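You operate a simulated robot arm through the tools that you are given. There is no shell and no other tool. Be economical: measure what you need, move in short steps, check, and stop when the job is done.

The job below is to be done with a simulated robot arm. You get a single attempt, and the scene is never put back.

## Task
Wind a dough roll of 6 cm on the core from the white rest.
Fine: core in the cradle, red pin in its hole, orange bar down.

Only the result counts: the job must be done as asked and must still hold three seconds after the hand-in. Knocking over, shifting, dropping, spilling or breaking anything else fails it.

## Robot
A 7-joint arm with a two-finger parallel gripper, fixed in place. Base frame: the origin is at the foot of the arm, x ahead of it, y to its left, z up; the work surface is at about z = 860. Units: mm, rad, N and s.
With the tool pointing down near the work surface it reaches from about 340 to 760 mm from the base axis. Its first joint turns from -2.007 to 2.007 rad. Payload 3.91 kg.
The tool frame sits at the grasp point between the pads (the TCP): z along the fingers, y along the line on which they close. The tips reach 30 mm beyond it. The gripper opens to 110 mm. The fingers are 20 mm wide and 10 mm thick; the gripper's body (48 by 112 mm) begins 55 mm behind the TCP.
Orientation is that of the tool frame in the base frame, as a unit quaternion [x, y, z, w]. With the fingers straight down and closing along the base's y, the tool's x points along the base's -x, its y along +y and its z along -z.

## Interface
- The arm moves only by the tool send_rows. Its argument "motion" is text: rows parted by semicolons, each of 6 numbers parted by spaces: the shift along the base's x, y, z in units of 25 mm (1.0 is 25 mm), then the turn, a rotation vector about the base's x, y, z in units of 6 degrees (1.0 is 6 degrees). In form: dx dy dz rx ry rz; .... A call has 1 to 20 rows; each row shifts and turns the commanded pose from where the row before left it. "gripper" is the closure in counts, from 0 (fully open) to 255 (shut), set as the call begins (left out, the last holds). A call with a number of a shift or a turn outside -1 to 1 is refused whole. A row lasts 0.2 s, in which the tool goes at most 50 mm and 0.15 rad; a call with a longer step from one row to the next is refused whole, and so is a gripper value outside its range. A pose out of reach is approached as far as the arm can. The call stops where the force on the tool passes 40 N (or 10 N more than at its start, if that is more) or the arm is blocked; 0.2 s more then pass. The fingers move at their own pace (about 108 mm/s each) and stop on an object; they squeeze with about 43 N. The grip force told is the motor's: it shows also when the fingers shut on nothing. Time passes only in rows, and 0.2 s behind the last, so rows that do not move let the fingers close. The reply holds the time, the measured pose of the TCP, the force on the tool along the base axes, the opening and the grip force, in the units named above and with some noise, with the torque about the TCP (base axes, N m) and any sound that the robot's microphone picked up.
- Cameras (640 x 400 px; columns grow to the right, rows downward): "scene" is fixed at [399, -499.8, 1469.8]; the picture's right is [0.97, 0.26, 0.00], its down [0.10, -0.39, -0.92] and it looks along [-0.24, 0.89, -0.40] (base axes); focal length 353 px, centre (320, 200). "wrist" rides on the gripper at [72, 17, -103] in the tool frame; the picture's right is [-0.23, 0.97, 0.00], its down [-0.76, -0.18, -0.62] and it looks along [-0.61, -0.14, 0.78] (tool axes); focal length 222 px, centre (320, 200). There is no depth. A picture from a camera that has moved, and an enlarged one, comes with that camera's place and axes in the base frame and with its lens.
- grab_frame(camera): a new picture of that camera. No time passes.
- raise_lower(by): slides the trunk up (or, below 0, down) by that many mm; the arm rides with it, the base frame stays. It gives what a move gives, with no picture.
- enlarge(camera, box): a new picture of the part [left, top, right, bottom] of that camera's present view, enlarged. No time passes.
- hand_in(): hands the job in; it is judged then, once.

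Work in short steps. Places have to be worked out from the pictures, the camera data and where the tool is seen: move nearer, look again, correct. Check each grasp and each placing, and mend what went wrong. You have 120 turns and 68 pictures in all, those below and enlarged ones among them. Open the gripper and draw the arm clear of the work before you hand the job in, unless the task says otherwise; then end with one line.

The tools are called after ">>>" as name(argument=value, ...) on one line, values as JSON. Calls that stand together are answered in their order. send_rows: Moves the arm, as the interface text tells. Its arguments: {"type":"object","properties":{"motion":{"type":"string"},"gripper":{"type":"number"}},"required":["motion"]} The other tools are called the same way: raise_lower (by) slides the trunk up or down; grab_frame (camera) takes a picture; enlarge (camera, box) takes an enlarged picture of a part of a camera's view; hand_in () hands the job in.

At the start:

```text
time: 0.0
eef_pos: [110.4, 383.1, 1302.7]
ee_rot: [0.0, 1.0, 0.0, 0.0]
force: [0.8, -0.1, 0.2]
torque: [0.01, 0.01, 0.01]
opening: 110.0
grasp_force: 0.0
trunk travel left (down, up): [-800.0, 190.0]
```

scene: 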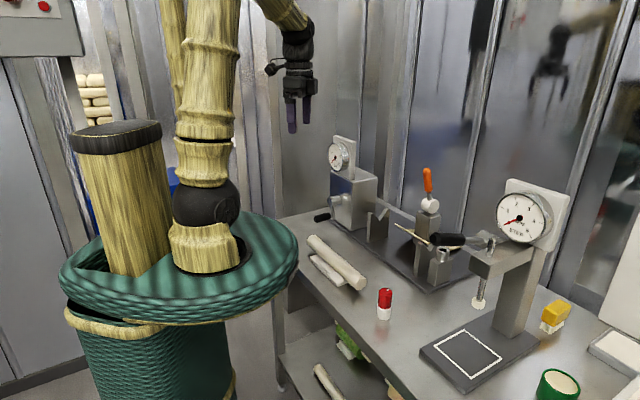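
wrist: 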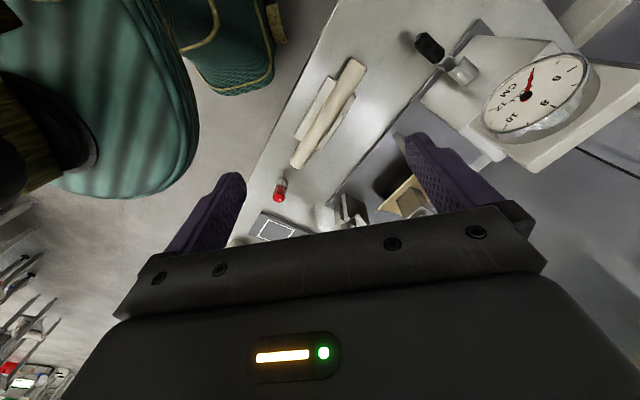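

I begin by looking at the winder and the workbench in close-up.

>>> enlarge(camera="scene", box=[300, 120, 500, 245])

>>> enlarge(camera="scene", box=[270, 200, 430, 300])

>>> enlarge(camera="scene", box=[380, 160, 640, 400])

```text
3.20 times, centred on (400, 182) of scene
camera zoom: at [399.0, -499.8, 1469.8], right [0.97, 0.26, 0.0], down [0.1, -0.39, -0.92], along [-0.24, 0.89, -0.4], focal length 1130 px, centre (64, 256)
```

zoom: 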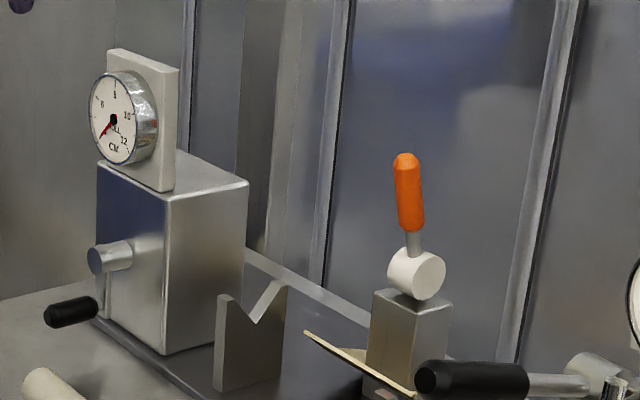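

```text
4.00 times, centred on (350, 250) of scene
camera zoom: at [399.0, -499.8, 1469.8], right [0.97, 0.26, 0.0], down [0.1, -0.39, -0.92], along [-0.24, 0.89, -0.4], focal length 1413 px, centre (200, 0)
```

zoom: 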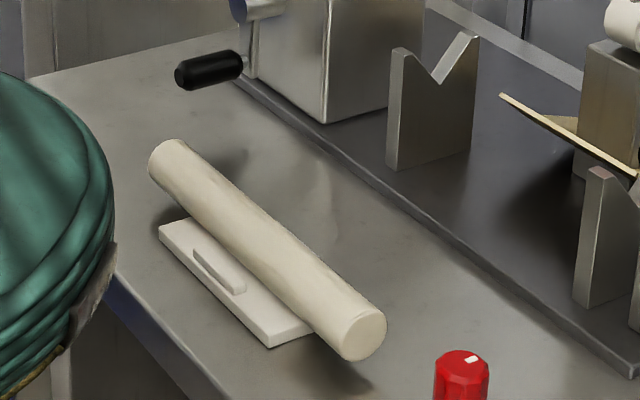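

```text
1.67 times, centred on (510, 280) of scene
camera zoom: at [399.0, -499.8, 1469.8], right [0.97, 0.26, 0.0], down [0.1, -0.39, -0.92], along [-0.24, 0.89, -0.4], focal length 589 px, centre (3, 67)
```

zoom: 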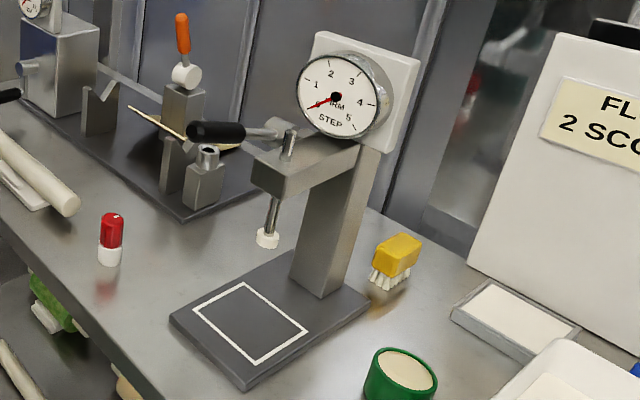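

The winder (V cradle, crank with CM dial, pin block, orange lever) lies diagonally around (300..500, 380..650). I turn the wrist camera toward it from above.

>>> send_rows(motion="0.48 -0.21 0 0 0 0.967;0.48 -0.21 0 0 0 0.967;0.48 -0.21 0 0 0 0.967;0.48 -0.21 0 0 0 0.967;0.48 -0.21 0 0 0 0.967;0.48 -0.21 0 0 0 0.967;0.48 -0.21 0 0 0 0.967;0.48 -0.21 0 0 0 0.967;0.48 -0.21 0 0 0 0.967;0.48 -0.21 0 0 0 0.967;0 0 0 0 0 0")

>>> grab_frame(camera="wrist")

```text
time: 2.4
eef_pos: [230.1, 330.6, 1301.2]
ee_rot: [-0.486, 0.874, -0.001, 0.0]
force: [-0.2, 0.7, 0.2]
torque: [-0.02, 0.04, 0.01]
opening: 109.7
grasp_force: 0.0
trunk travel left (down, up): [-800.0, 190.0]
```

```text
62 pictures are left
camera wrist: at [177.8, 278.3, 1403.8], right [-0.71, 0.71, 0.0], down [0.55, 0.55, 0.62], along [0.44, 0.44, -0.78], focal length 222 px, centre (320, 200)
```

wrist: 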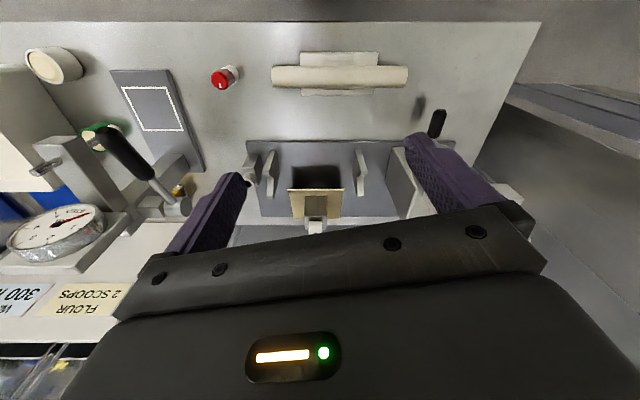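

Good overhead view. I enlarge it to measure.

>>> enlarge(camera="wrist", box=[190, 40, 450, 240])

```text
2.00 times, centred on (320, 140) of wrist
camera zoom: at [177.8, 278.3, 1403.8], right [-0.71, 0.71, 0.0], down [0.55, 0.55, 0.62], along [0.44, 0.44, -0.78], focal length 444 px, centre (320, 320)
```

zoom: 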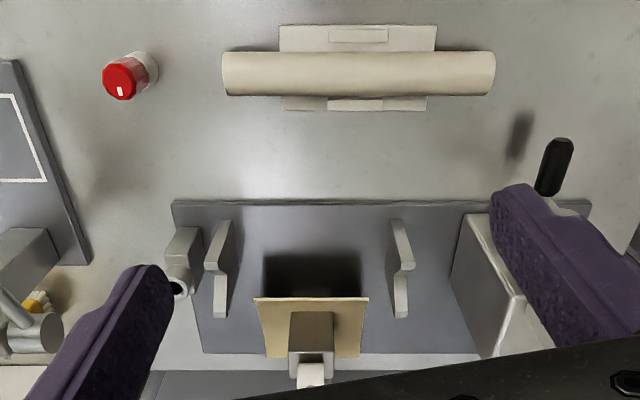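

Enlargements are sharp, so I zoom on the details from here.

>>> enlarge(camera="wrist", box=[235, 140, 315, 190])

>>> enlarge(camera="scene", box=[400, 195, 480, 295])

>>> enlarge(camera="scene", box=[305, 130, 385, 240])

```text
8.00 times, centred on (275, 165) of wrist
camera zoom: at [177.8, 278.3, 1403.8], right [-0.71, 0.71, 0.0], down [0.55, 0.55, 0.62], along [0.44, 0.44, -0.78], focal length 1777 px, centre (680, 480)
```

zoom: 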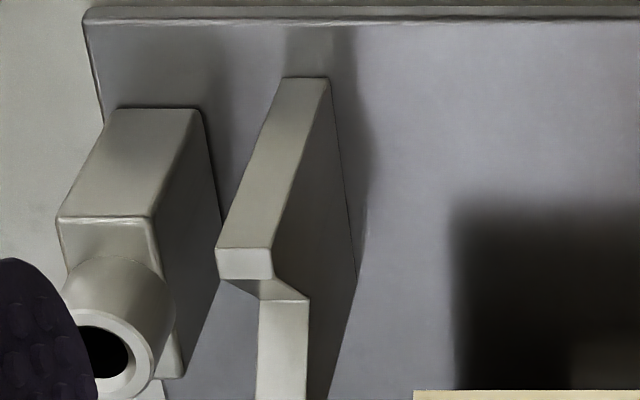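

```text
4.00 times, centred on (440, 245) of scene
camera zoom: at [399.0, -499.8, 1469.8], right [0.97, 0.26, 0.0], down [0.1, -0.39, -0.92], along [-0.24, 0.89, -0.4], focal length 1413 px, centre (-160, 20)
```

zoom: 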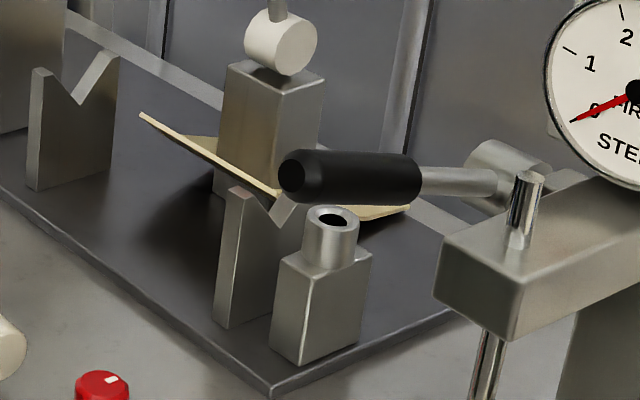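

```text
3.64 times, centred on (345, 185) of scene
camera zoom: at [399.0, -499.8, 1469.8], right [0.97, 0.26, 0.0], down [0.1, -0.39, -0.92], along [-0.24, 0.89, -0.4], focal length 1284 px, centre (229, 254)
```

zoom: 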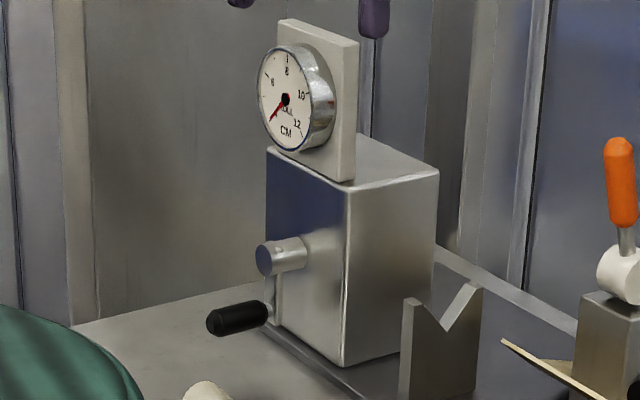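

Dial seems to sit at 4 cm (bare core). Now the pin, core and rest up close.

>>> enlarge(camera="wrist", box=[200, 55, 250, 100])

>>> enlarge(camera="scene", box=[360, 275, 410, 330])

>>> enlarge(camera="wrist", box=[370, 90, 470, 180])

>>> enlarge(camera="scene", box=[325, 135, 360, 175])

```text
8.89 times, centred on (225, 78) of wrist
camera zoom: at [177.8, 278.3, 1403.8], right [-0.71, 0.71, 0.0], down [0.55, 0.55, 0.62], along [0.44, 0.44, -0.78], focal length 1974 px, centre (1164, 1289)
```

zoom: 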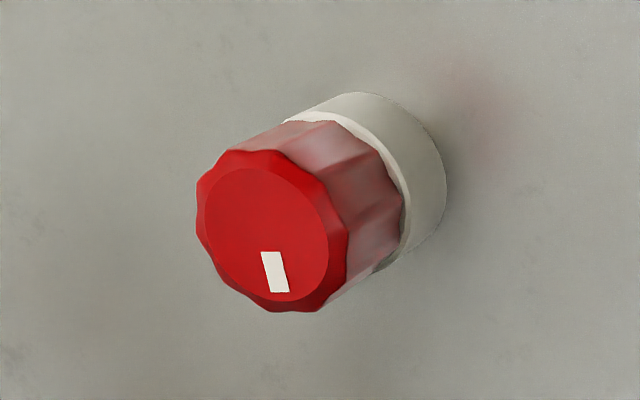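

```text
7.27 times, centred on (385, 302) of scene
camera zoom: at [399.0, -499.8, 1469.8], right [0.97, 0.26, 0.0], down [0.1, -0.39, -0.92], along [-0.24, 0.89, -0.4], focal length 2568 px, centre (-153, -546)
```

zoom: 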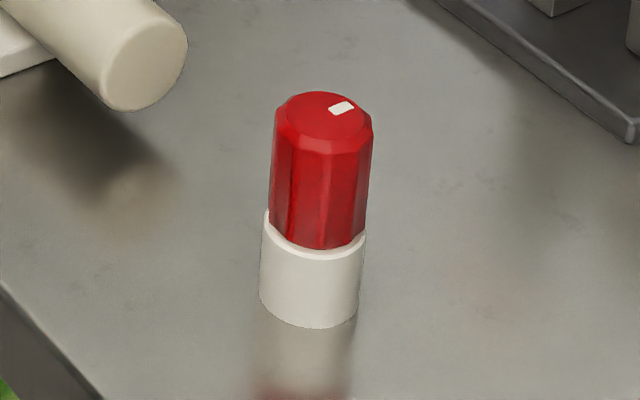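

```text
4.44 times, centred on (420, 135) of wrist
camera zoom: at [177.8, 278.3, 1403.8], right [-0.71, 0.71, 0.0], down [0.55, 0.55, 0.62], along [0.44, 0.44, -0.78], focal length 987 px, centre (-124, 489)
```

zoom: 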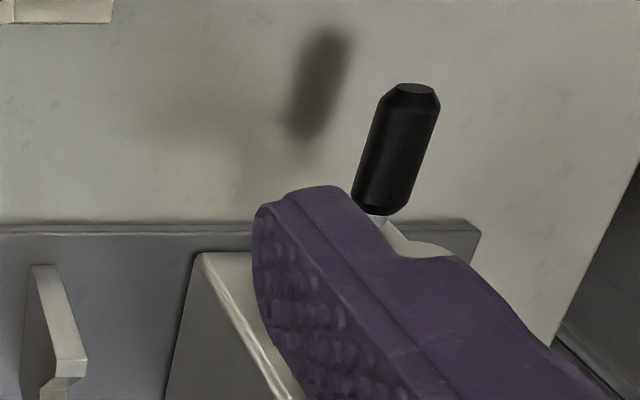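

```text
10.00 times, centred on (342, 155) of scene
camera zoom: at [399.0, -499.8, 1469.8], right [0.97, 0.26, 0.0], down [0.1, -0.39, -0.92], along [-0.24, 0.89, -0.4], focal length 3532 px, centre (95, 650)
```

zoom: 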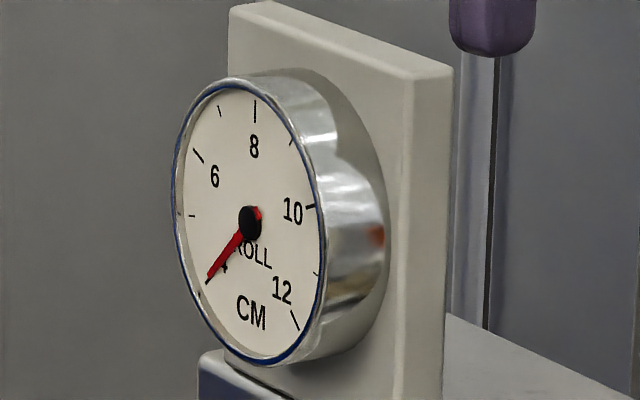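

Pin top is about (373, 204, 933), knob ~33 mm, standing in a white cup. Dial reads 4. Now the rest in detail.

>>> enlarge(camera="scene", box=[300, 230, 380, 295])

>>> enlarge(camera="wrist", box=[265, 45, 415, 105])

```text
6.15 times, centred on (340, 262) of scene
camera zoom: at [399.0, -499.8, 1469.8], right [0.97, 0.26, 0.0], down [0.1, -0.39, -0.92], along [-0.24, 0.89, -0.4], focal length 2173 px, centre (197, -185)
```

zoom: 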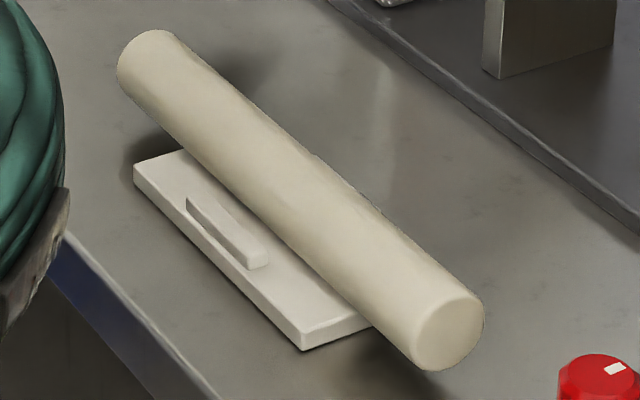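

```text
4.27 times, centred on (340, 75) of wrist
camera zoom: at [177.8, 278.3, 1403.8], right [-0.71, 0.71, 0.0], down [0.55, 0.55, 0.62], along [0.44, 0.44, -0.78], focal length 948 px, centre (235, 733)
```

zoom: 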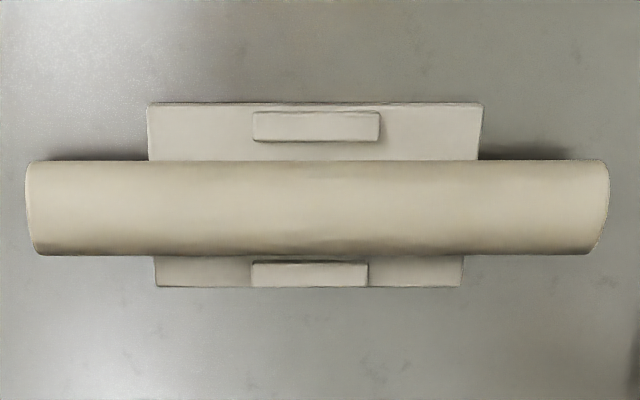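

Before planning the laying-in, I need the orange lever's exact place, so I move the camera forward over it.

>>> send_rows(motion="0.85 0.85 0 0 0 0;0.85 0.85 0 0 0 0;0.85 0.85 0 0 0 0;0.85 0.85 0 0 0 0;0.85 0.85 0 0 0 0;0 0 0 0 0 0")

>>> grab_frame(camera="wrist")

>>> enlarge(camera="wrist", box=[200, 40, 440, 220])

```text
time: 3.8
eef_pos: [337.6, 435.5, 1300.9]
ee_rot: [-0.485, 0.875, 0.0, 0.0]
force: [-0.1, -0.7, 0.3]
torque: [0.03, 0.0, 0.02]
opening: 110.0
grasp_force: 0.0
trunk travel left (down, up): [-800.0, 190.0]
```

```text
51 pictures are left
camera wrist: at [285.0, 382.7, 1404.0], right [-0.71, 0.71, 0.0], down [0.55, 0.55, 0.62], along [0.44, 0.44, -0.78], focal length 222 px, centre (320, 200)
```

wrist: 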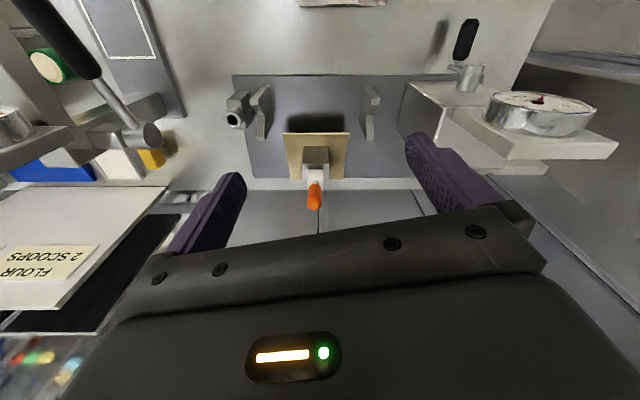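

```text
2.22 times, centred on (320, 130) of wrist
camera zoom: at [285.0, 382.7, 1404.0], right [-0.71, 0.71, 0.0], down [0.55, 0.55, 0.62], along [0.44, 0.44, -0.78], focal length 494 px, centre (320, 356)
```

zoom: 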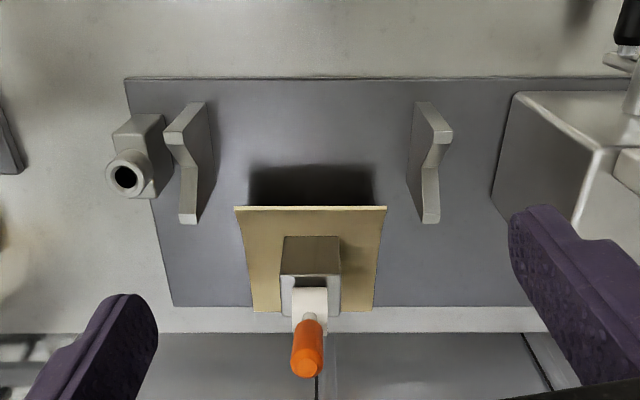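

Geometry fits: cradle axis n≈618 (along [0.707,0.707]), axis height ≈967, lever leaning over it slightly, so I'll tilt after grasping. Now go above the core with yaw −45°.

>>> send_rows(motion="-0.281 -0.152 -0.2 0 0 -0.955;-0.281 -0.152 -0.2 0 0 -0.955;-0.281 -0.152 -0.2 0 0 -0.955;-0.281 -0.152 -0.2 0 0 -0.955;-0.281 -0.152 -0.2 0 0 -0.955;-0.281 -0.152 -0.2 0 0 -0.955;-0.281 -0.152 -0.2 0 0 -0.955;-0.281 -0.152 -0.2 0 0 -0.955;-0.281 -0.152 -0.2 0 0 -0.955;-0.281 -0.152 -0.5 0 0 -0.955;-0.281 -0.152 -0.7 0 0 -0.955;-0.281 -0.152 -0.7 0 0 -0.955;-0.281 -0.152 -0.7 0 0 -0.955;-0.281 -0.152 -0.7 0 0 -0.955;-0.281 -0.152 -0.7 0 0 -0.955;-0.281 -0.152 -0.7 0 0 -0.955;-0.281 -0.152 -0.7 0 0 -0.955;-0.281 -0.152 -0.7 0 0 -0.955;0 0 0 0 0 0")

>>> grab_frame(camera="wrist")

```text
time: 7.8
eef_pos: [210.7, 366.8, 1107.2]
ee_rot: [0.384, 0.923, 0.0, 0.0]
force: [0.1, 0.3, -0.8]
torque: [0.01, 0.01, 0.0]
opening: 109.9
grasp_force: 0.0
trunk travel left (down, up): [-800.0, 190.0]
```

```text
49 pictures are left
camera wrist: at [172.7, 429.6, 1209.7], right [0.85, 0.52, 0.0], down [0.41, -0.67, 0.62], along [0.33, -0.53, -0.78], focal length 222 px, centre (320, 200)
```

wrist: 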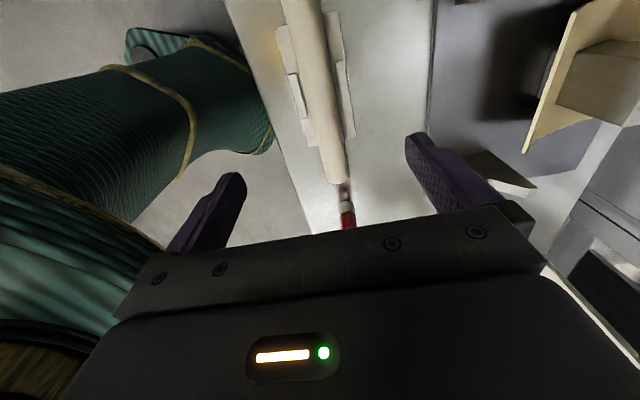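

Pose reached. I zoom to check the core's axis against the fingers.

>>> enlarge(camera="wrist", box=[230, 0, 430, 200])

```text
2.00 times, centred on (330, 100) of wrist
camera zoom: at [172.7, 429.6, 1209.7], right [0.85, 0.52, 0.0], down [0.41, -0.67, 0.62], along [0.33, -0.53, -0.78], focal length 444 px, centre (300, 400)
```

zoom: 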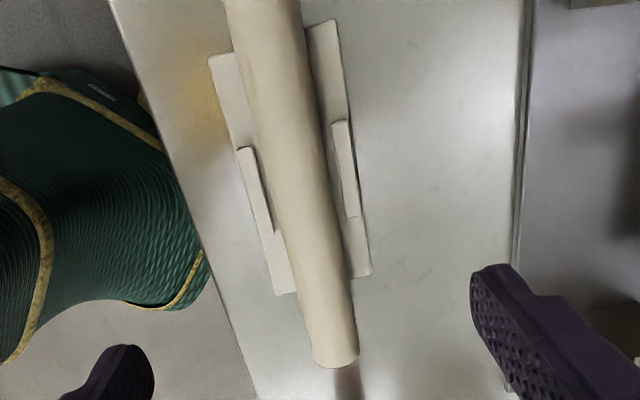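

Axis confirmed (n≈409, centre s≈110.5), the TCP is right over it. Descend to z≈911, open.

>>> send_rows(motion="0 0 -0.98 0 0 0;0 0 -0.98 0 0 0;0 0 -0.98 0 0 0;0 0 -0.98 0 0 0;0 0 -0.98 0 0 0;0 0 -0.98 0 0 0;0 0 -0.98 0 0 0;0 0 -0.98 0 0 0;0 0 0 0 0 0")

>>> enlarge(camera="scene", box=[280, 200, 400, 300])

```text
time: 9.8
eef_pos: [212.3, 367.2, 908.2]
ee_rot: [0.384, 0.923, 0.0, 0.0]
force: [-0.6, -0.2, 1.3]
torque: [0.02, 0.0, 0.0]
opening: 110.3
grasp_force: 0.1
trunk travel left (down, up): [-800.0, 190.0]
```

```text
4.00 times, centred on (340, 250) of scene
camera zoom: at [399.0, -499.8, 1469.8], right [0.97, 0.26, 0.0], down [0.1, -0.39, -0.92], along [-0.24, 0.89, -0.4], focal length 1413 px, centre (240, 0)
```

zoom: 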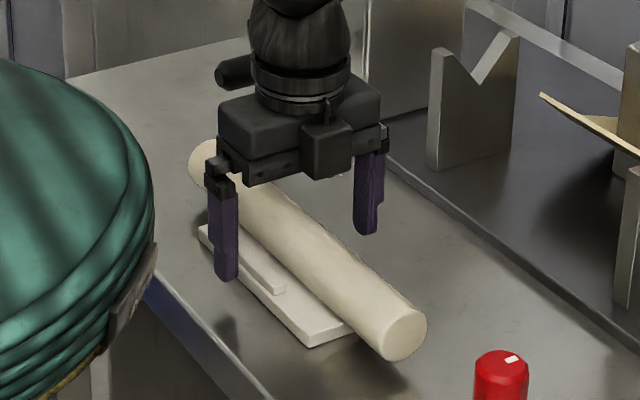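

Fingers straddle the core clear of the lips. Close.

>>> send_rows(motion="0 0 0.1 0 0 0;0 0 0 0 0 0;0 0 0 0 0 0;0 0 0 0 0 0", gripper=255)

```text
time: 10.8
eef_pos: [211.9, 368.6, 909.8]
ee_rot: [0.384, 0.923, -0.002, 0.0]
force: [-3.0, -6.4, -28.8]
torque: [0.52, -0.98, 0.9]
opening: 75.5
grasp_force: 45.1
trunk travel left (down, up): [-800.0, 190.0]
```

Opening 75 mm: the fingers clamped the lips of the rest, so those reach above 880. Reopen at once and check whether anything shifted.

>>> send_rows(motion="0 0 0 0 0 0;0 0 0 0 0 0;0 0 0 0 0 0;0 0 0.4 0 0 0;0 0 0.4 0 0 0;0 0 0 0 0 0", gripper=0)

>>> enlarge(camera="scene", box=[300, 230, 380, 295])

>>> grab_frame(camera="wrist")

```text
time: 12.2
eef_pos: [211.5, 367.7, 929.7]
ee_rot: [0.384, 0.923, 0.0, 0.0]
force: [-0.2, 1.0, -0.2]
torque: [-0.01, 0.02, 0.0]
opening: 109.8
grasp_force: 0.1
trunk travel left (down, up): [-800.0, 190.0]
```

```text
6.15 times, centred on (340, 262) of scene
camera zoom: at [399.0, -499.8, 1469.8], right [0.97, 0.26, 0.0], down [0.1, -0.39, -0.92], along [-0.24, 0.89, -0.4], focal length 2173 px, centre (197, -185)
```

zoom: 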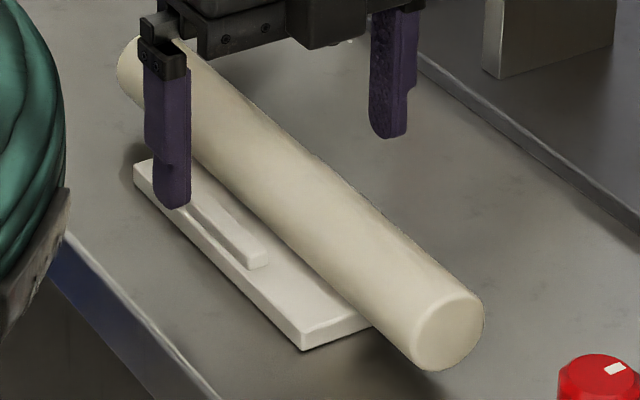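

```text
45 pictures are left
camera wrist: at [172.4, 430.1, 1033.4], right [0.85, 0.53, 0.0], down [0.41, -0.67, 0.62], along [0.33, -0.53, -0.78], focal length 222 px, centre (320, 200)
```

wrist: 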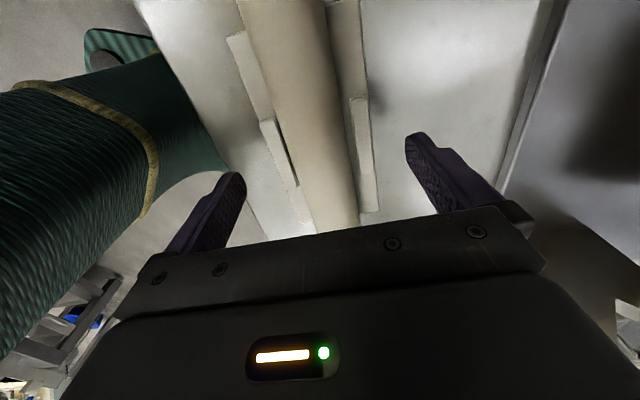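

Nothing moved. The lips span s≈79–140, so I grasp beside them, 44 mm toward the crank side (which also clears the lever later).

>>> send_rows(motion="-0.62 0.62 0.2 0 0 0;-0.62 0.62 0 0 0 0;0 0 -0.6 0 0 0;0 0 -0.7 0 0 0;0 0 0 0 0 0")

>>> enlarge(camera="scene", box=[290, 220, 370, 285])

```text
time: 13.4
eef_pos: [182.4, 401.2, 902.5]
ee_rot: [0.384, 0.923, 0.0, 0.0]
force: [0.0, 0.2, -0.5]
torque: [0.02, -0.01, 0.0]
opening: 110.2
grasp_force: 0.0
trunk travel left (down, up): [-800.0, 190.0]
```

```text
6.15 times, centred on (330, 252) of scene
camera zoom: at [399.0, -499.8, 1469.8], right [0.97, 0.26, 0.0], down [0.1, -0.39, -0.92], along [-0.24, 0.89, -0.4], focal length 2173 px, centre (258, -123)
```

zoom: 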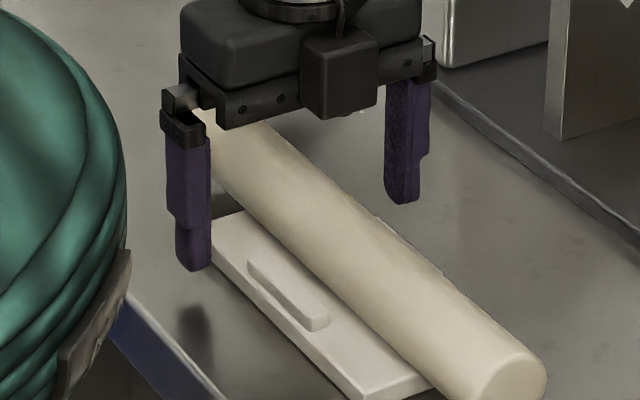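

Clear of the lips. Small centring (−2.5, −2.5) and close.

>>> send_rows(motion="-0.1 -0.1 0 0 0 0;0 0 0 0 0 0;0 0 0 0 0 0;0 0 0 0 0 0;0 0 0 0 0 0", gripper=255)

```text
time: 14.6
eef_pos: [176.6, 397.4, 902.6]
ee_rot: [0.384, 0.923, 0.0, 0.0]
force: [0.0, -0.4, 2.1]
torque: [-0.03, -0.04, 0.07]
opening: 38.4
grasp_force: 43.2
trunk travel left (down, up): [-800.0, 190.0]
```

Held at 38 mm. Lift 40 mm and check for sag.

>>> send_rows(motion="0 0 0.3 0 0 0;0 0 0.4 0 0 0;0 0 0.5 0 0 0;0 0 0.5 0 0 0;0 0 0 0 0 0")

>>> enlarge(camera="scene", box=[290, 200, 390, 285])

```text
time: 15.8
eef_pos: [177.3, 396.6, 946.5]
ee_rot: [0.384, 0.923, 0.001, 0.0]
force: [1.3, 0.0, 0.2]
torque: [0.03, 0.02, 0.02]
opening: 0.0
grasp_force: 37.9
trunk travel left (down, up): [-800.0, 190.0]
```

```text
4.71 times, centred on (340, 242) of scene
camera zoom: at [399.0, -499.8, 1469.8], right [0.97, 0.26, 0.0], down [0.1, -0.39, -0.92], along [-0.24, 0.89, -0.4], focal length 1662 px, centre (226, 0)
```

zoom: 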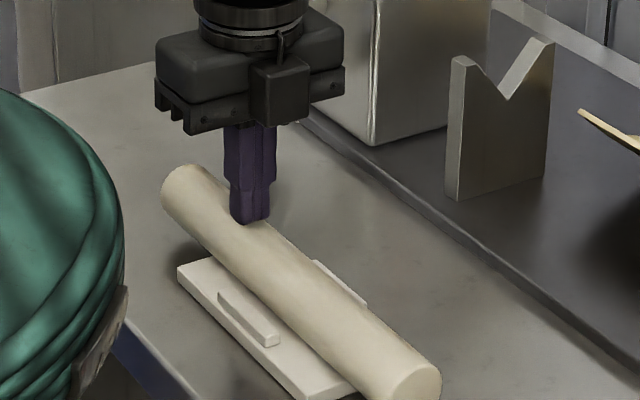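

The core slipped out (opening 0). I open, rise, and look at how it lies and how low the grasp was.

>>> send_rows(motion="0 0 1 0 0 0;0 0 1 0 0 0;0 0 1 0 0 0;0 0 1 0 0 0;0 0 0 0 0 0", gripper=0)

>>> enlarge(camera="wrist", box=[230, 0, 430, 200])

>>> enlarge(camera="scene", box=[300, 230, 380, 295])

```text
time: 17.0
eef_pos: [177.3, 397.4, 1049.5]
ee_rot: [0.384, 0.923, 0.0, 0.0]
force: [0.2, -0.5, 0.2]
torque: [0.0, 0.02, 0.0]
opening: 110.1
grasp_force: 0.1
trunk travel left (down, up): [-800.0, 190.0]
```

```text
2.00 times, centred on (330, 100) of wrist
camera zoom: at [138.5, 459.7, 1152.0], right [0.85, 0.53, 0.0], down [0.41, -0.67, 0.62], along [0.33, -0.53, -0.78], focal length 444 px, centre (300, 400)
```

zoom: 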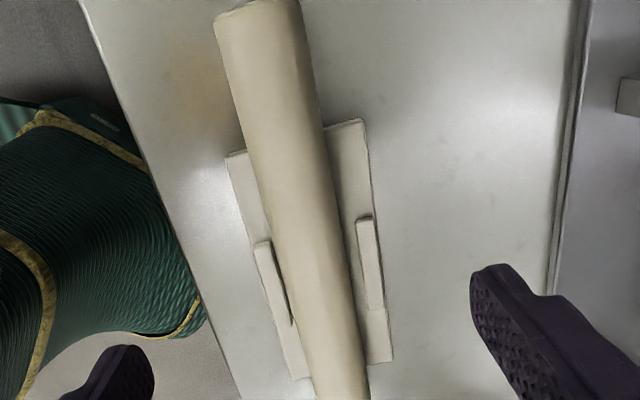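

```text
6.15 times, centred on (340, 262) of scene
camera zoom: at [399.0, -499.8, 1469.8], right [0.97, 0.26, 0.0], down [0.1, -0.39, -0.92], along [-0.24, 0.89, -0.4], focal length 2173 px, centre (197, -185)
```

zoom: 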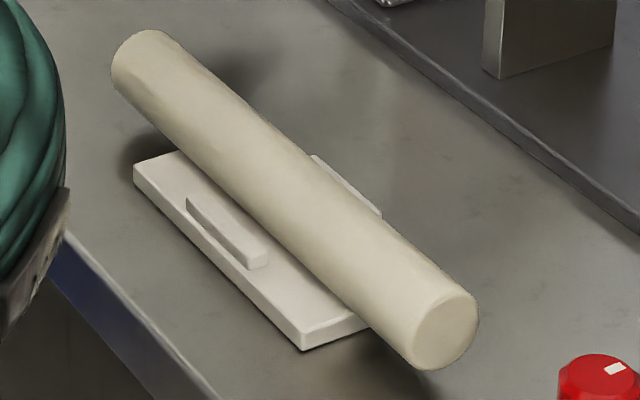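

Core is back on its rest, still parallel, n≈407. I regrasp as deep as possible and as near the lips as possible, then lift in tiny steps watching the force.

>>> send_rows(motion="0.08 -0.08 -0.85 0 0 0;0 0 -0.85 0 0 0;0 0 -0.85 0 0 0;0 0 -0.85 0 0 0;0 0 -0.85 0 0 0;0 0 -0.85 0 0 0;0 0 -0.82 0 0 0;0 0 0 0 0 0")

>>> send_rows(motion="0 0 0 0 0 0;0 0 0 0 0 0;0 0 0 0 0 0;0 0 0 0 0 0;0 0 0 0 0 0", gripper=255)

>>> send_rows(motion="0 0 0.1 0 0 0;0 0 0 0 0 0")

```text
time: 18.8
eef_pos: [178.2, 393.9, 896.3]
ee_rot: [0.384, 0.923, 0.0, -0.001]
force: [0.7, -0.1, -0.2]
torque: [0.05, 0.0, 0.01]
opening: 110.0
grasp_force: 0.1
trunk travel left (down, up): [-800.0, 190.0]
```

```text
time: 20.0
eef_pos: [182.5, 397.1, 896.7]
ee_rot: [0.384, 0.923, 0.002, 0.001]
force: [17.8, 19.4, -1.2]
torque: [0.63, -1.27, 0.53]
opening: 79.6
grasp_force: 44.9
trunk travel left (down, up): [-800.0, 190.0]
```

```text
time: 20.7
eef_pos: [182.8, 397.2, 897.1]
ee_rot: [0.384, 0.923, 0.001, 0.002]
force: [7.9, 9.9, -27.9]
torque: [0.98, 0.56, 0.18]
opening: 79.8
grasp_force: 44.8
trunk travel left (down, up): [-800.0, 190.0]
stopped in row 2: the force on the tool passed its limit at 41 N (the readings are from after the stop); the commanded pose is now the measured one
```

I went 4 mm too low and clamped the slab (80 mm wide). Reopen and rise.

>>> send_rows(motion="0 0 0 0 0 0;0 0 0 0 0 0;0 0 0 0 0 0;0 0 0.4 0 0 0;0 0 0.4 0 0 0;0 0 0.4 0 0 0;0 0 0.4 0 0 0;0 0 0.4 0 0 0;0 0 0.4 0 0 0;0 0 0 0 0 0", gripper=0)

>>> enlarge(camera="scene", box=[300, 230, 380, 295])

>>> enlarge(camera="wrist", box=[230, 0, 430, 200])

```text
time: 22.9
eef_pos: [180.2, 394.9, 958.9]
ee_rot: [0.383, 0.924, 0.001, 0.002]
force: [-0.5, -0.5, 0.2]
torque: [0.02, -0.01, -0.02]
opening: 110.1
grasp_force: 0.0
trunk travel left (down, up): [-800.0, 190.0]
```

```text
6.15 times, centred on (340, 262) of scene
camera zoom: at [399.0, -499.8, 1469.8], right [0.97, 0.26, 0.0], down [0.1, -0.39, -0.92], along [-0.24, 0.89, -0.4], focal length 2173 px, centre (197, -185)
```

zoom: 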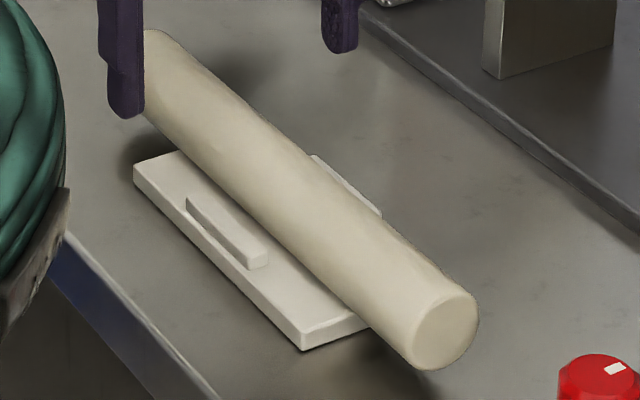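

```text
2.00 times, centred on (330, 100) of wrist
camera zoom: at [141.6, 458.0, 1060.8], right [0.85, 0.53, 0.0], down [0.41, -0.67, 0.62], along [0.33, -0.53, -0.78], focal length 444 px, centre (300, 400)
```

zoom: 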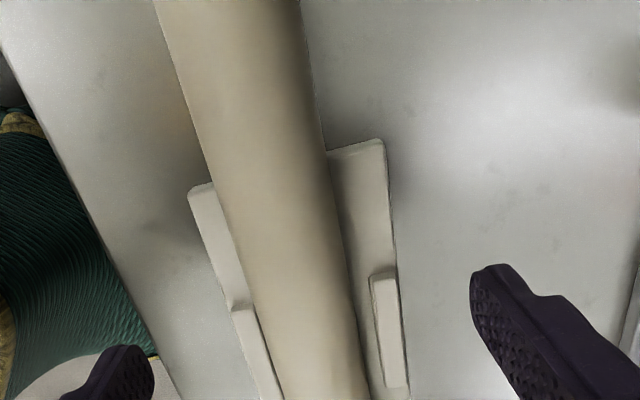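

Slab is fixed and unmoved, core intact. Descend again to ~902 with a measured correction.

>>> send_rows(motion="-0.05 0.05 -0.8 0 0 0;0 0 -0.8 0 0 0;0 0 -0.6 0 0 0;0 0 0 0 0 0;0 0 0 0 0 0")

```text
time: 24.1
eef_pos: [178.2, 398.5, 904.1]
ee_rot: [0.383, 0.924, 0.002, 0.001]
force: [0.2, -0.2, -0.2]
torque: [-0.01, 0.02, 0.0]
opening: 109.9
grasp_force: 0.1
trunk travel left (down, up): [-800.0, 190.0]
```

At 904 (tips 874). I close, then lift by 2 mm.

>>> send_rows(motion="0 0 -0.08 0 0 0;0 0 0 0 0 0;0 0 0 0 0 0;0 0 0 0 0 0;0 0 0 0 0 0", gripper=255)

>>> send_rows(motion="0 0 0.08 0 0 0;0 0 0.08 0 0 0;0 0 0 0 0 0")

>>> send_rows(motion="0 0 0.08 0 0 0;0 0 0.08 0 0 0;0 0 0 0 0 0")

```text
time: 25.3
eef_pos: [178.6, 397.9, 902.4]
ee_rot: [0.382, 0.924, 0.003, 0.001]
force: [0.8, 1.4, 1.0]
torque: [0.02, 0.0, 0.06]
opening: 38.7
grasp_force: 43.2
trunk travel left (down, up): [-800.0, 190.0]
```

```text
time: 26.1
eef_pos: [177.8, 396.8, 906.2]
ee_rot: [0.384, 0.923, 0.001, 0.002]
force: [0.2, 0.0, -1.6]
torque: [0.05, 0.07, -0.01]
opening: 38.6
grasp_force: 42.6
trunk travel left (down, up): [-800.0, 190.0]
```

```text
time: 26.9
eef_pos: [179.5, 397.3, 911.7]
ee_rot: [0.384, 0.924, 0.002, 0.002]
force: [0.1, 0.2, -1.5]
torque: [0.06, 0.06, 0.0]
opening: 38.7
grasp_force: 43.1
trunk travel left (down, up): [-800.0, 190.0]
```

Still held, load ~1.5 N. Look whether it pivots.

>>> enlarge(camera="scene", box=[300, 225, 380, 290])

>>> send_rows(motion="0 0 0.08 0 0 0;0 0 0.08 0 0 0;0 0 0.08 0 0 0;0 0 0.08 0 0 0;0 0 0 0 0 0")

>>> enlarge(camera="scene", box=[300, 225, 380, 290])

```text
6.15 times, centred on (340, 258) of scene
camera zoom: at [399.0, -499.8, 1469.8], right [0.97, 0.26, 0.0], down [0.1, -0.39, -0.92], along [-0.24, 0.89, -0.4], focal length 2173 px, centre (197, -154)
```

zoom: 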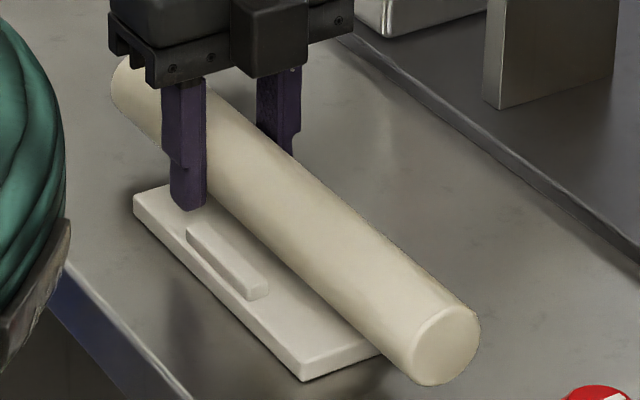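

```text
time: 28.1
eef_pos: [179.7, 395.9, 918.9]
ee_rot: [0.383, 0.924, 0.001, 0.002]
force: [-0.4, -0.3, -2.5]
torque: [0.05, 0.0, -0.02]
opening: 38.4
grasp_force: 42.6
trunk travel left (down, up): [-800.0, 190.0]
```

```text
6.15 times, centred on (340, 258) of scene
camera zoom: at [399.0, -499.8, 1469.8], right [0.97, 0.26, 0.0], down [0.1, -0.39, -0.92], along [-0.24, 0.89, -0.4], focal length 2173 px, centre (197, -154)
```

zoom: 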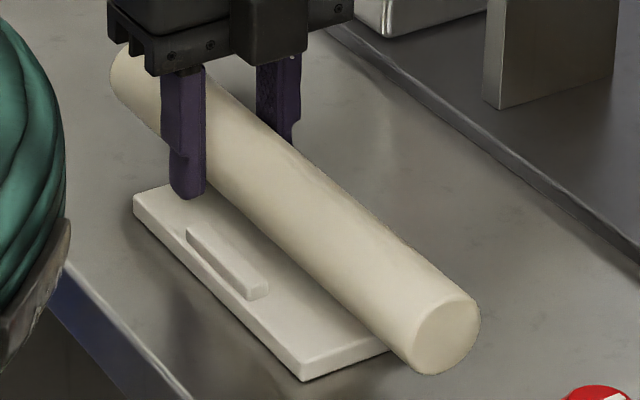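

It lifts level now; the earlier slip came from moving too fast. Continue gently upward.

>>> send_rows(motion="0 0 0.08 0 0 0;0 0 0.1 0 0 0;0 0 0.12 0 0 0;0 0 0.13 0 0 0;0 0 0.13 0 0 0;0 0 0.13 0 0 0;0 0 0.13 0 0 0;0 0 0.13 0 0 0;0 0 0.13 0 0 0;0 0 0.13 0 0 0;0 0 0.13 0 0 0;0 0 0.13 0 0 0;0 0 0.13 0 0 0;0 0 0.13 0 0 0;0 0 0.13 0 0 0;0 0 0.13 0 0 0;0 0 0.1 0 0 0;0 0 0.08 0 0 0;0 0 0.04 0 0 0;0 0 0 0 0 0")

>>> enlarge(camera="scene", box=[300, 200, 380, 290])

```text
time: 32.3
eef_pos: [178.9, 396.1, 973.8]
ee_rot: [0.383, 0.924, 0.002, 0.001]
force: [-0.1, -1.1, -1.4]
torque: [0.08, 0.04, -0.01]
opening: 38.5
grasp_force: 42.9
trunk travel left (down, up): [-800.0, 190.0]
```

```text
4.44 times, centred on (340, 245) of scene
camera zoom: at [399.0, -499.8, 1469.8], right [0.97, 0.26, 0.0], down [0.1, -0.39, -0.92], along [-0.24, 0.89, -0.4], focal length 1570 px, centre (231, 0)
```

zoom: 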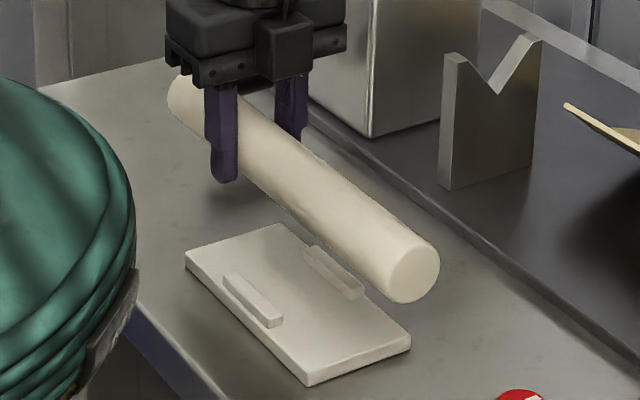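

Level and held; the rest's lips are seen clearly now. Rise another ~62 mm gently.

>>> send_rows(motion="0 0 0.08 0 0 0;0 0 0.12 0 0 0;0 0 0.14 0 0 0;0 0 0.14 0 0 0;0 0 0.14 0 0 0;0 0 0.14 0 0 0;0 0 0.14 0 0 0;0 0 0.14 0 0 0;0 0 0.14 0 0 0;0 0 0.14 0 0 0;0 0 0.14 0 0 0;0 0 0.14 0 0 0;0 0 0.14 0 0 0;0 0 0.14 0 0 0;0 0 0.14 0 0 0;0 0 0.14 0 0 0;0 0 0.14 0 0 0;0 0 0.14 0 0 0;0 0 0.08 0 0 0;0 0 0.04 0 0 0")

>>> send_rows(motion="0.05 0.03 0 0 0 0;0.1 0.06 0 0 0 0;0.15 0.095 0 0 0 0;0.2 0.126 0 0 0 0;0.2 0.126 0 0 0 0;0.2 0.126 0 0 0 0;0.2 0.126 0 0 0 0;0.2 0.126 0 0 0 0;0.2 0.126 0 0 0 0;0.2 0.126 0 0 0 0;0.2 0.126 0 0 0 0;0.2 0.126 0 0 0 0;0.2 0.126 0 0 0 0;0.2 0.126 0 0 0 0;0.2 0.126 0 0 0 0;0.2 0.126 0 0 0 0;0.2 0.126 0 0 0 0;0.15 0.095 0 0 0 0;0.1 0.06 0 0 0 0;0.05 0.03 0 0 0 0")

```text
time: 36.5
eef_pos: [179.9, 396.6, 1035.6]
ee_rot: [0.383, 0.924, 0.002, 0.002]
force: [0.5, 0.6, -2.6]
torque: [0.07, 0.09, 0.04]
opening: 38.5
grasp_force: 43.5
trunk travel left (down, up): [-800.0, 190.0]
```

```text
time: 40.7
eef_pos: [262.8, 449.4, 1035.8]
ee_rot: [0.383, 0.924, 0.001, 0.002]
force: [0.1, -0.3, -1.9]
torque: [0.09, 0.08, 0.03]
opening: 38.7
grasp_force: 43.0
trunk travel left (down, up): [-800.0, 190.0]
```

Held. Continue the traverse to over the cradle.

>>> send_rows(motion="0.05 0.03 0 0 0 0;0.1 0.063 0 0 0 0;0.15 0.094 0 0 0 0;0.235 0.148 0 0 0 0;0.235 0.148 0 0 0 0;0.235 0.148 0 0 0 0;0.235 0.148 0 0 0 0;0.235 0.148 0 0 0 0;0.235 0.148 0 0 0 0;0.235 0.148 0 0 0 0;0.235 0.148 0 0 0 0;0.235 0.148 0 0 0 0;0.235 0.148 0 0 0 0;0.235 0.148 0 0 0 0;0.235 0.148 0 0 0 0;0.235 0.148 0 0 0 0;0.235 0.148 0 0 0 0;0.15 0.094 0 0 0 0;0.1 0.063 0 0 0 0;0.05 0.03 0 0 0 0")

>>> enlarge(camera="scene", box=[340, 140, 480, 280])

>>> grab_frame(camera="wrist")

```text
time: 44.9
eef_pos: [361.9, 509.0, 1036.9]
ee_rot: [0.384, 0.924, 0.001, 0.002]
force: [-0.3, -0.9, -1.7]
torque: [0.04, 0.07, -0.02]
opening: 38.8
grasp_force: 43.1
trunk travel left (down, up): [-800.0, 190.0]
```

```text
2.86 times, centred on (410, 210) of scene
camera zoom: at [399.0, -499.8, 1469.8], right [0.97, 0.26, 0.0], down [0.1, -0.39, -0.92], along [-0.24, 0.89, -0.4], focal length 1009 px, centre (63, 171)
```

zoom: 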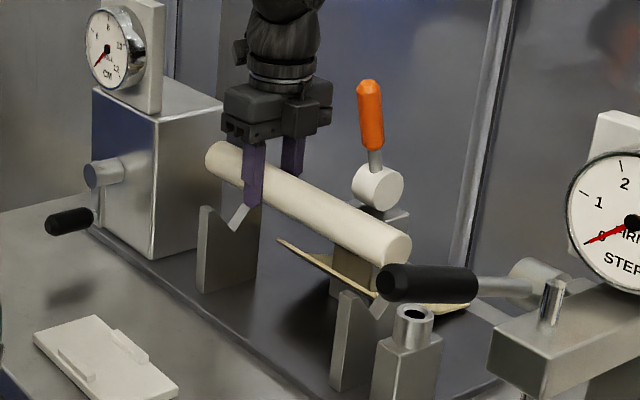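

```text
34 pictures are left
camera wrist: at [322.7, 572.1, 1139.2], right [0.85, 0.53, 0.0], down [0.41, -0.67, 0.62], along [0.33, -0.53, -0.78], focal length 222 px, centre (320, 200)
```

wrist: 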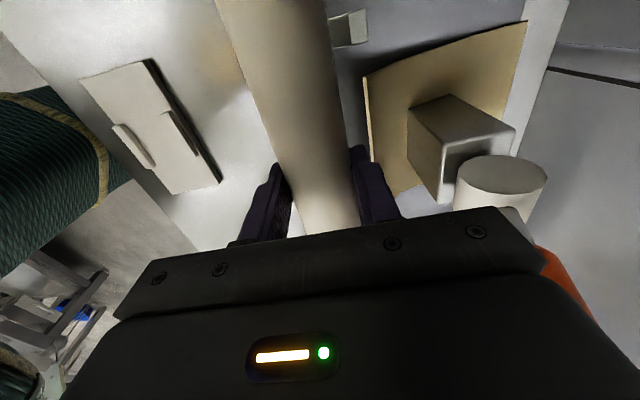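

End sits ~10 mm outboard of the right V and short of the collar; the lever is clear. Small correction, then descend most of the way.

>>> send_rows(motion="0.08 -0.03 0 0 0 0;0.08 -0.034 -0.05 0 0 0;0 0 -0.1 0 0 0;0 0 -0.13 0 0 0;0 0 -0.13 0 0 0;0 0 -0.13 0 0 0;0 0 -0.13 0 0 0;0 0 -0.13 0 0 0;0 0 -0.13 0 0 0;0 0 -0.13 0 0 0;0 0 -0.13 0 0 0;0 0 -0.13 0 0 0;0 0 -0.13 0 0 0;0 0 -0.1 0 0 0;0 0 -0.05 0 0 0;0 0 0 0 0 0")

>>> enlarge(camera="scene", box=[340, 160, 460, 280])

```text
time: 48.3
eef_pos: [365.9, 509.5, 997.5]
ee_rot: [0.383, 0.924, 0.001, 0.002]
force: [0.0, 0.5, -2.1]
torque: [0.06, 0.06, 0.01]
opening: 38.5
grasp_force: 42.8
trunk travel left (down, up): [-800.0, 190.0]
```

```text
3.33 times, centred on (400, 220) of scene
camera zoom: at [399.0, -499.8, 1469.8], right [0.97, 0.26, 0.0], down [0.1, -0.39, -0.92], along [-0.24, 0.89, -0.4], focal length 1177 px, centre (53, 133)
```

zoom: 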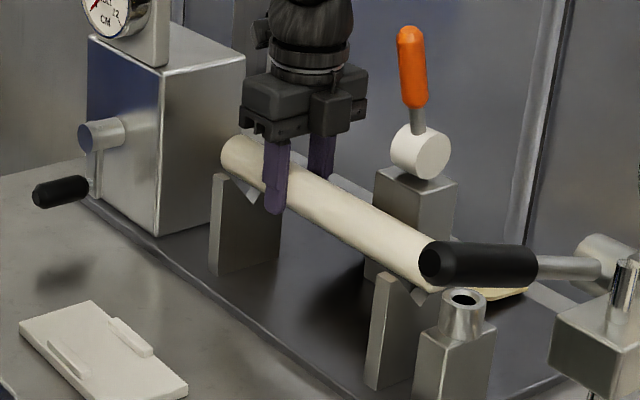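

Well aligned above both V's. Ease down 12 mm more.

>>> send_rows(motion="0 0 -0.08 0 0 0;0 0 -0.1 0 0 0;0 0 -0.1 0 0 0;0 0 -0.1 0 0 0;0 0 -0.08 0 0 0;0 0 0 0 0 0")

>>> send_rows(motion="0 0 -0.06 0 0 0;0 0 -0.06 0 0 0;0 0 0 0 0 0")

```text
time: 49.7
eef_pos: [366.9, 508.9, 985.9]
ee_rot: [0.383, 0.924, 0.002, 0.001]
force: [1.1, 1.9, 3.6]
torque: [-0.51, -0.42, 0.49]
opening: 38.6
grasp_force: 43.7
trunk travel left (down, up): [-800.0, 190.0]
```

```text
time: 50.5
eef_pos: [368.2, 508.5, 985.0]
ee_rot: [0.385, 0.923, 0.005, 0.002]
force: [10.9, 11.6, 24.9]
torque: [0.03, -0.17, 0.08]
opening: 38.5
grasp_force: 43.3
trunk travel left (down, up): [-800.0, 190.0]
```

Contact, with a push toward +n: the core leans on the front slope. Ease up 2 mm and shift +n by 2 mm, then lower.

>>> send_rows(motion="0 0 0.1 0 0 0;0.06 0.06 0 0 0 0;0 0 -0.06 0 0 0;0 0 -0.06 0 0 0;0 0 0 0 0 0")

>>> enlarge(camera="scene", box=[360, 190, 460, 270])

```text
time: 51.7
eef_pos: [367.9, 509.1, 984.6]
ee_rot: [0.384, 0.923, 0.004, 0.002]
force: [9.7, 4.2, 29.3]
torque: [-0.38, -0.44, 0.06]
opening: 38.8
grasp_force: 43.0
trunk travel left (down, up): [-800.0, 190.0]
```

```text
5.00 times, centred on (410, 230) of scene
camera zoom: at [399.0, -499.8, 1469.8], right [0.97, 0.26, 0.0], down [0.1, -0.39, -0.92], along [-0.24, 0.89, -0.4], focal length 1766 px, centre (-130, 50)
```

zoom: 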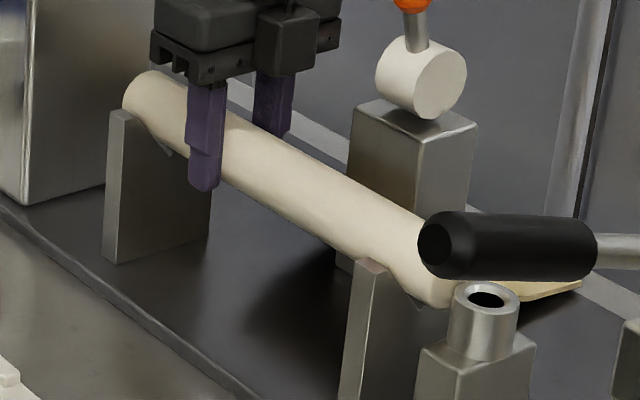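

Seated in both V's. Unload slightly and open partially (~60 mm).

>>> send_rows(motion="0 0 0.06 0 0 0;0 0 0 0 0 0")

>>> send_rows(motion="0 0 0 0 0 0;0 0 0 0 0 0;0 0 0 0 0 0", gripper=116)

>>> send_rows(motion="0 0 0.2 0 0 0;0 0 0.4 0 0 0;0 0 0.8 0 0 0;0 0 0.8 0 0 0;0 0 0.8 0 0 0;0 0 0.8 0 0 0;0 0 0.8 0 0 0;0 0 0.8 0 0 0;0 0 0 0 0 0")

>>> enlarge(camera="scene", box=[340, 160, 460, 280])

>>> grab_frame(camera="wrist")

```text
time: 52.3
eef_pos: [367.8, 510.1, 984.7]
ee_rot: [0.385, 0.923, 0.002, 0.001]
force: [10.5, 2.2, 18.4]
torque: [0.13, -0.02, 0.15]
opening: 38.8
grasp_force: 42.9
trunk travel left (down, up): [-800.0, 190.0]
```

```text
time: 53.1
eef_pos: [366.1, 509.1, 984.8]
ee_rot: [0.383, 0.924, 0.001, 0.001]
force: [0.5, -0.1, 0.6]
torque: [0.01, 0.01, 0.01]
opening: 60.0
grasp_force: 0.0
trunk travel left (down, up): [-800.0, 190.0]
```

```text
time: 55.1
eef_pos: [364.7, 509.4, 1118.8]
ee_rot: [0.384, 0.923, 0.0, 0.002]
force: [0.3, -0.1, -0.9]
torque: [0.0, -0.01, -0.02]
opening: 60.0
grasp_force: 0.1
trunk travel left (down, up): [-800.0, 190.0]
```

```text
3.33 times, centred on (400, 220) of scene
camera zoom: at [399.0, -499.8, 1469.8], right [0.97, 0.26, 0.0], down [0.1, -0.39, -0.92], along [-0.24, 0.89, -0.4], focal length 1177 px, centre (53, 133)
```

zoom: 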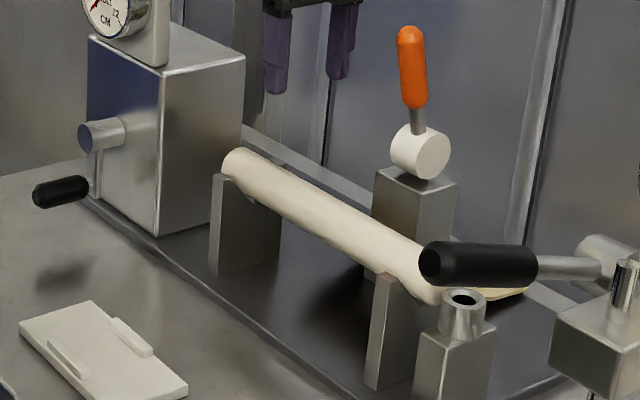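

```text
30 pictures are left
camera wrist: at [326.0, 571.8, 1221.0], right [0.85, 0.53, 0.0], down [0.41, -0.67, 0.62], along [0.33, -0.53, -0.78], focal length 222 px, centre (320, 200)
```

wrist: 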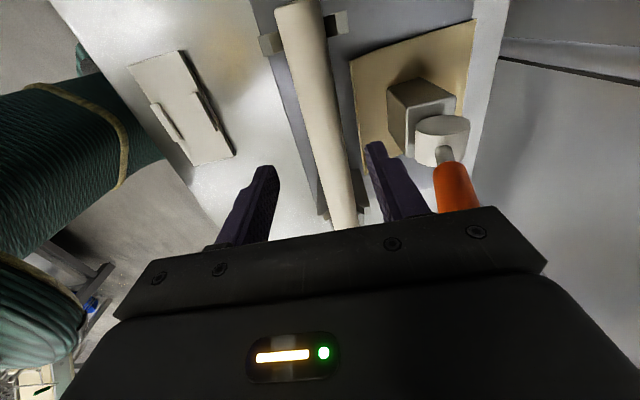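

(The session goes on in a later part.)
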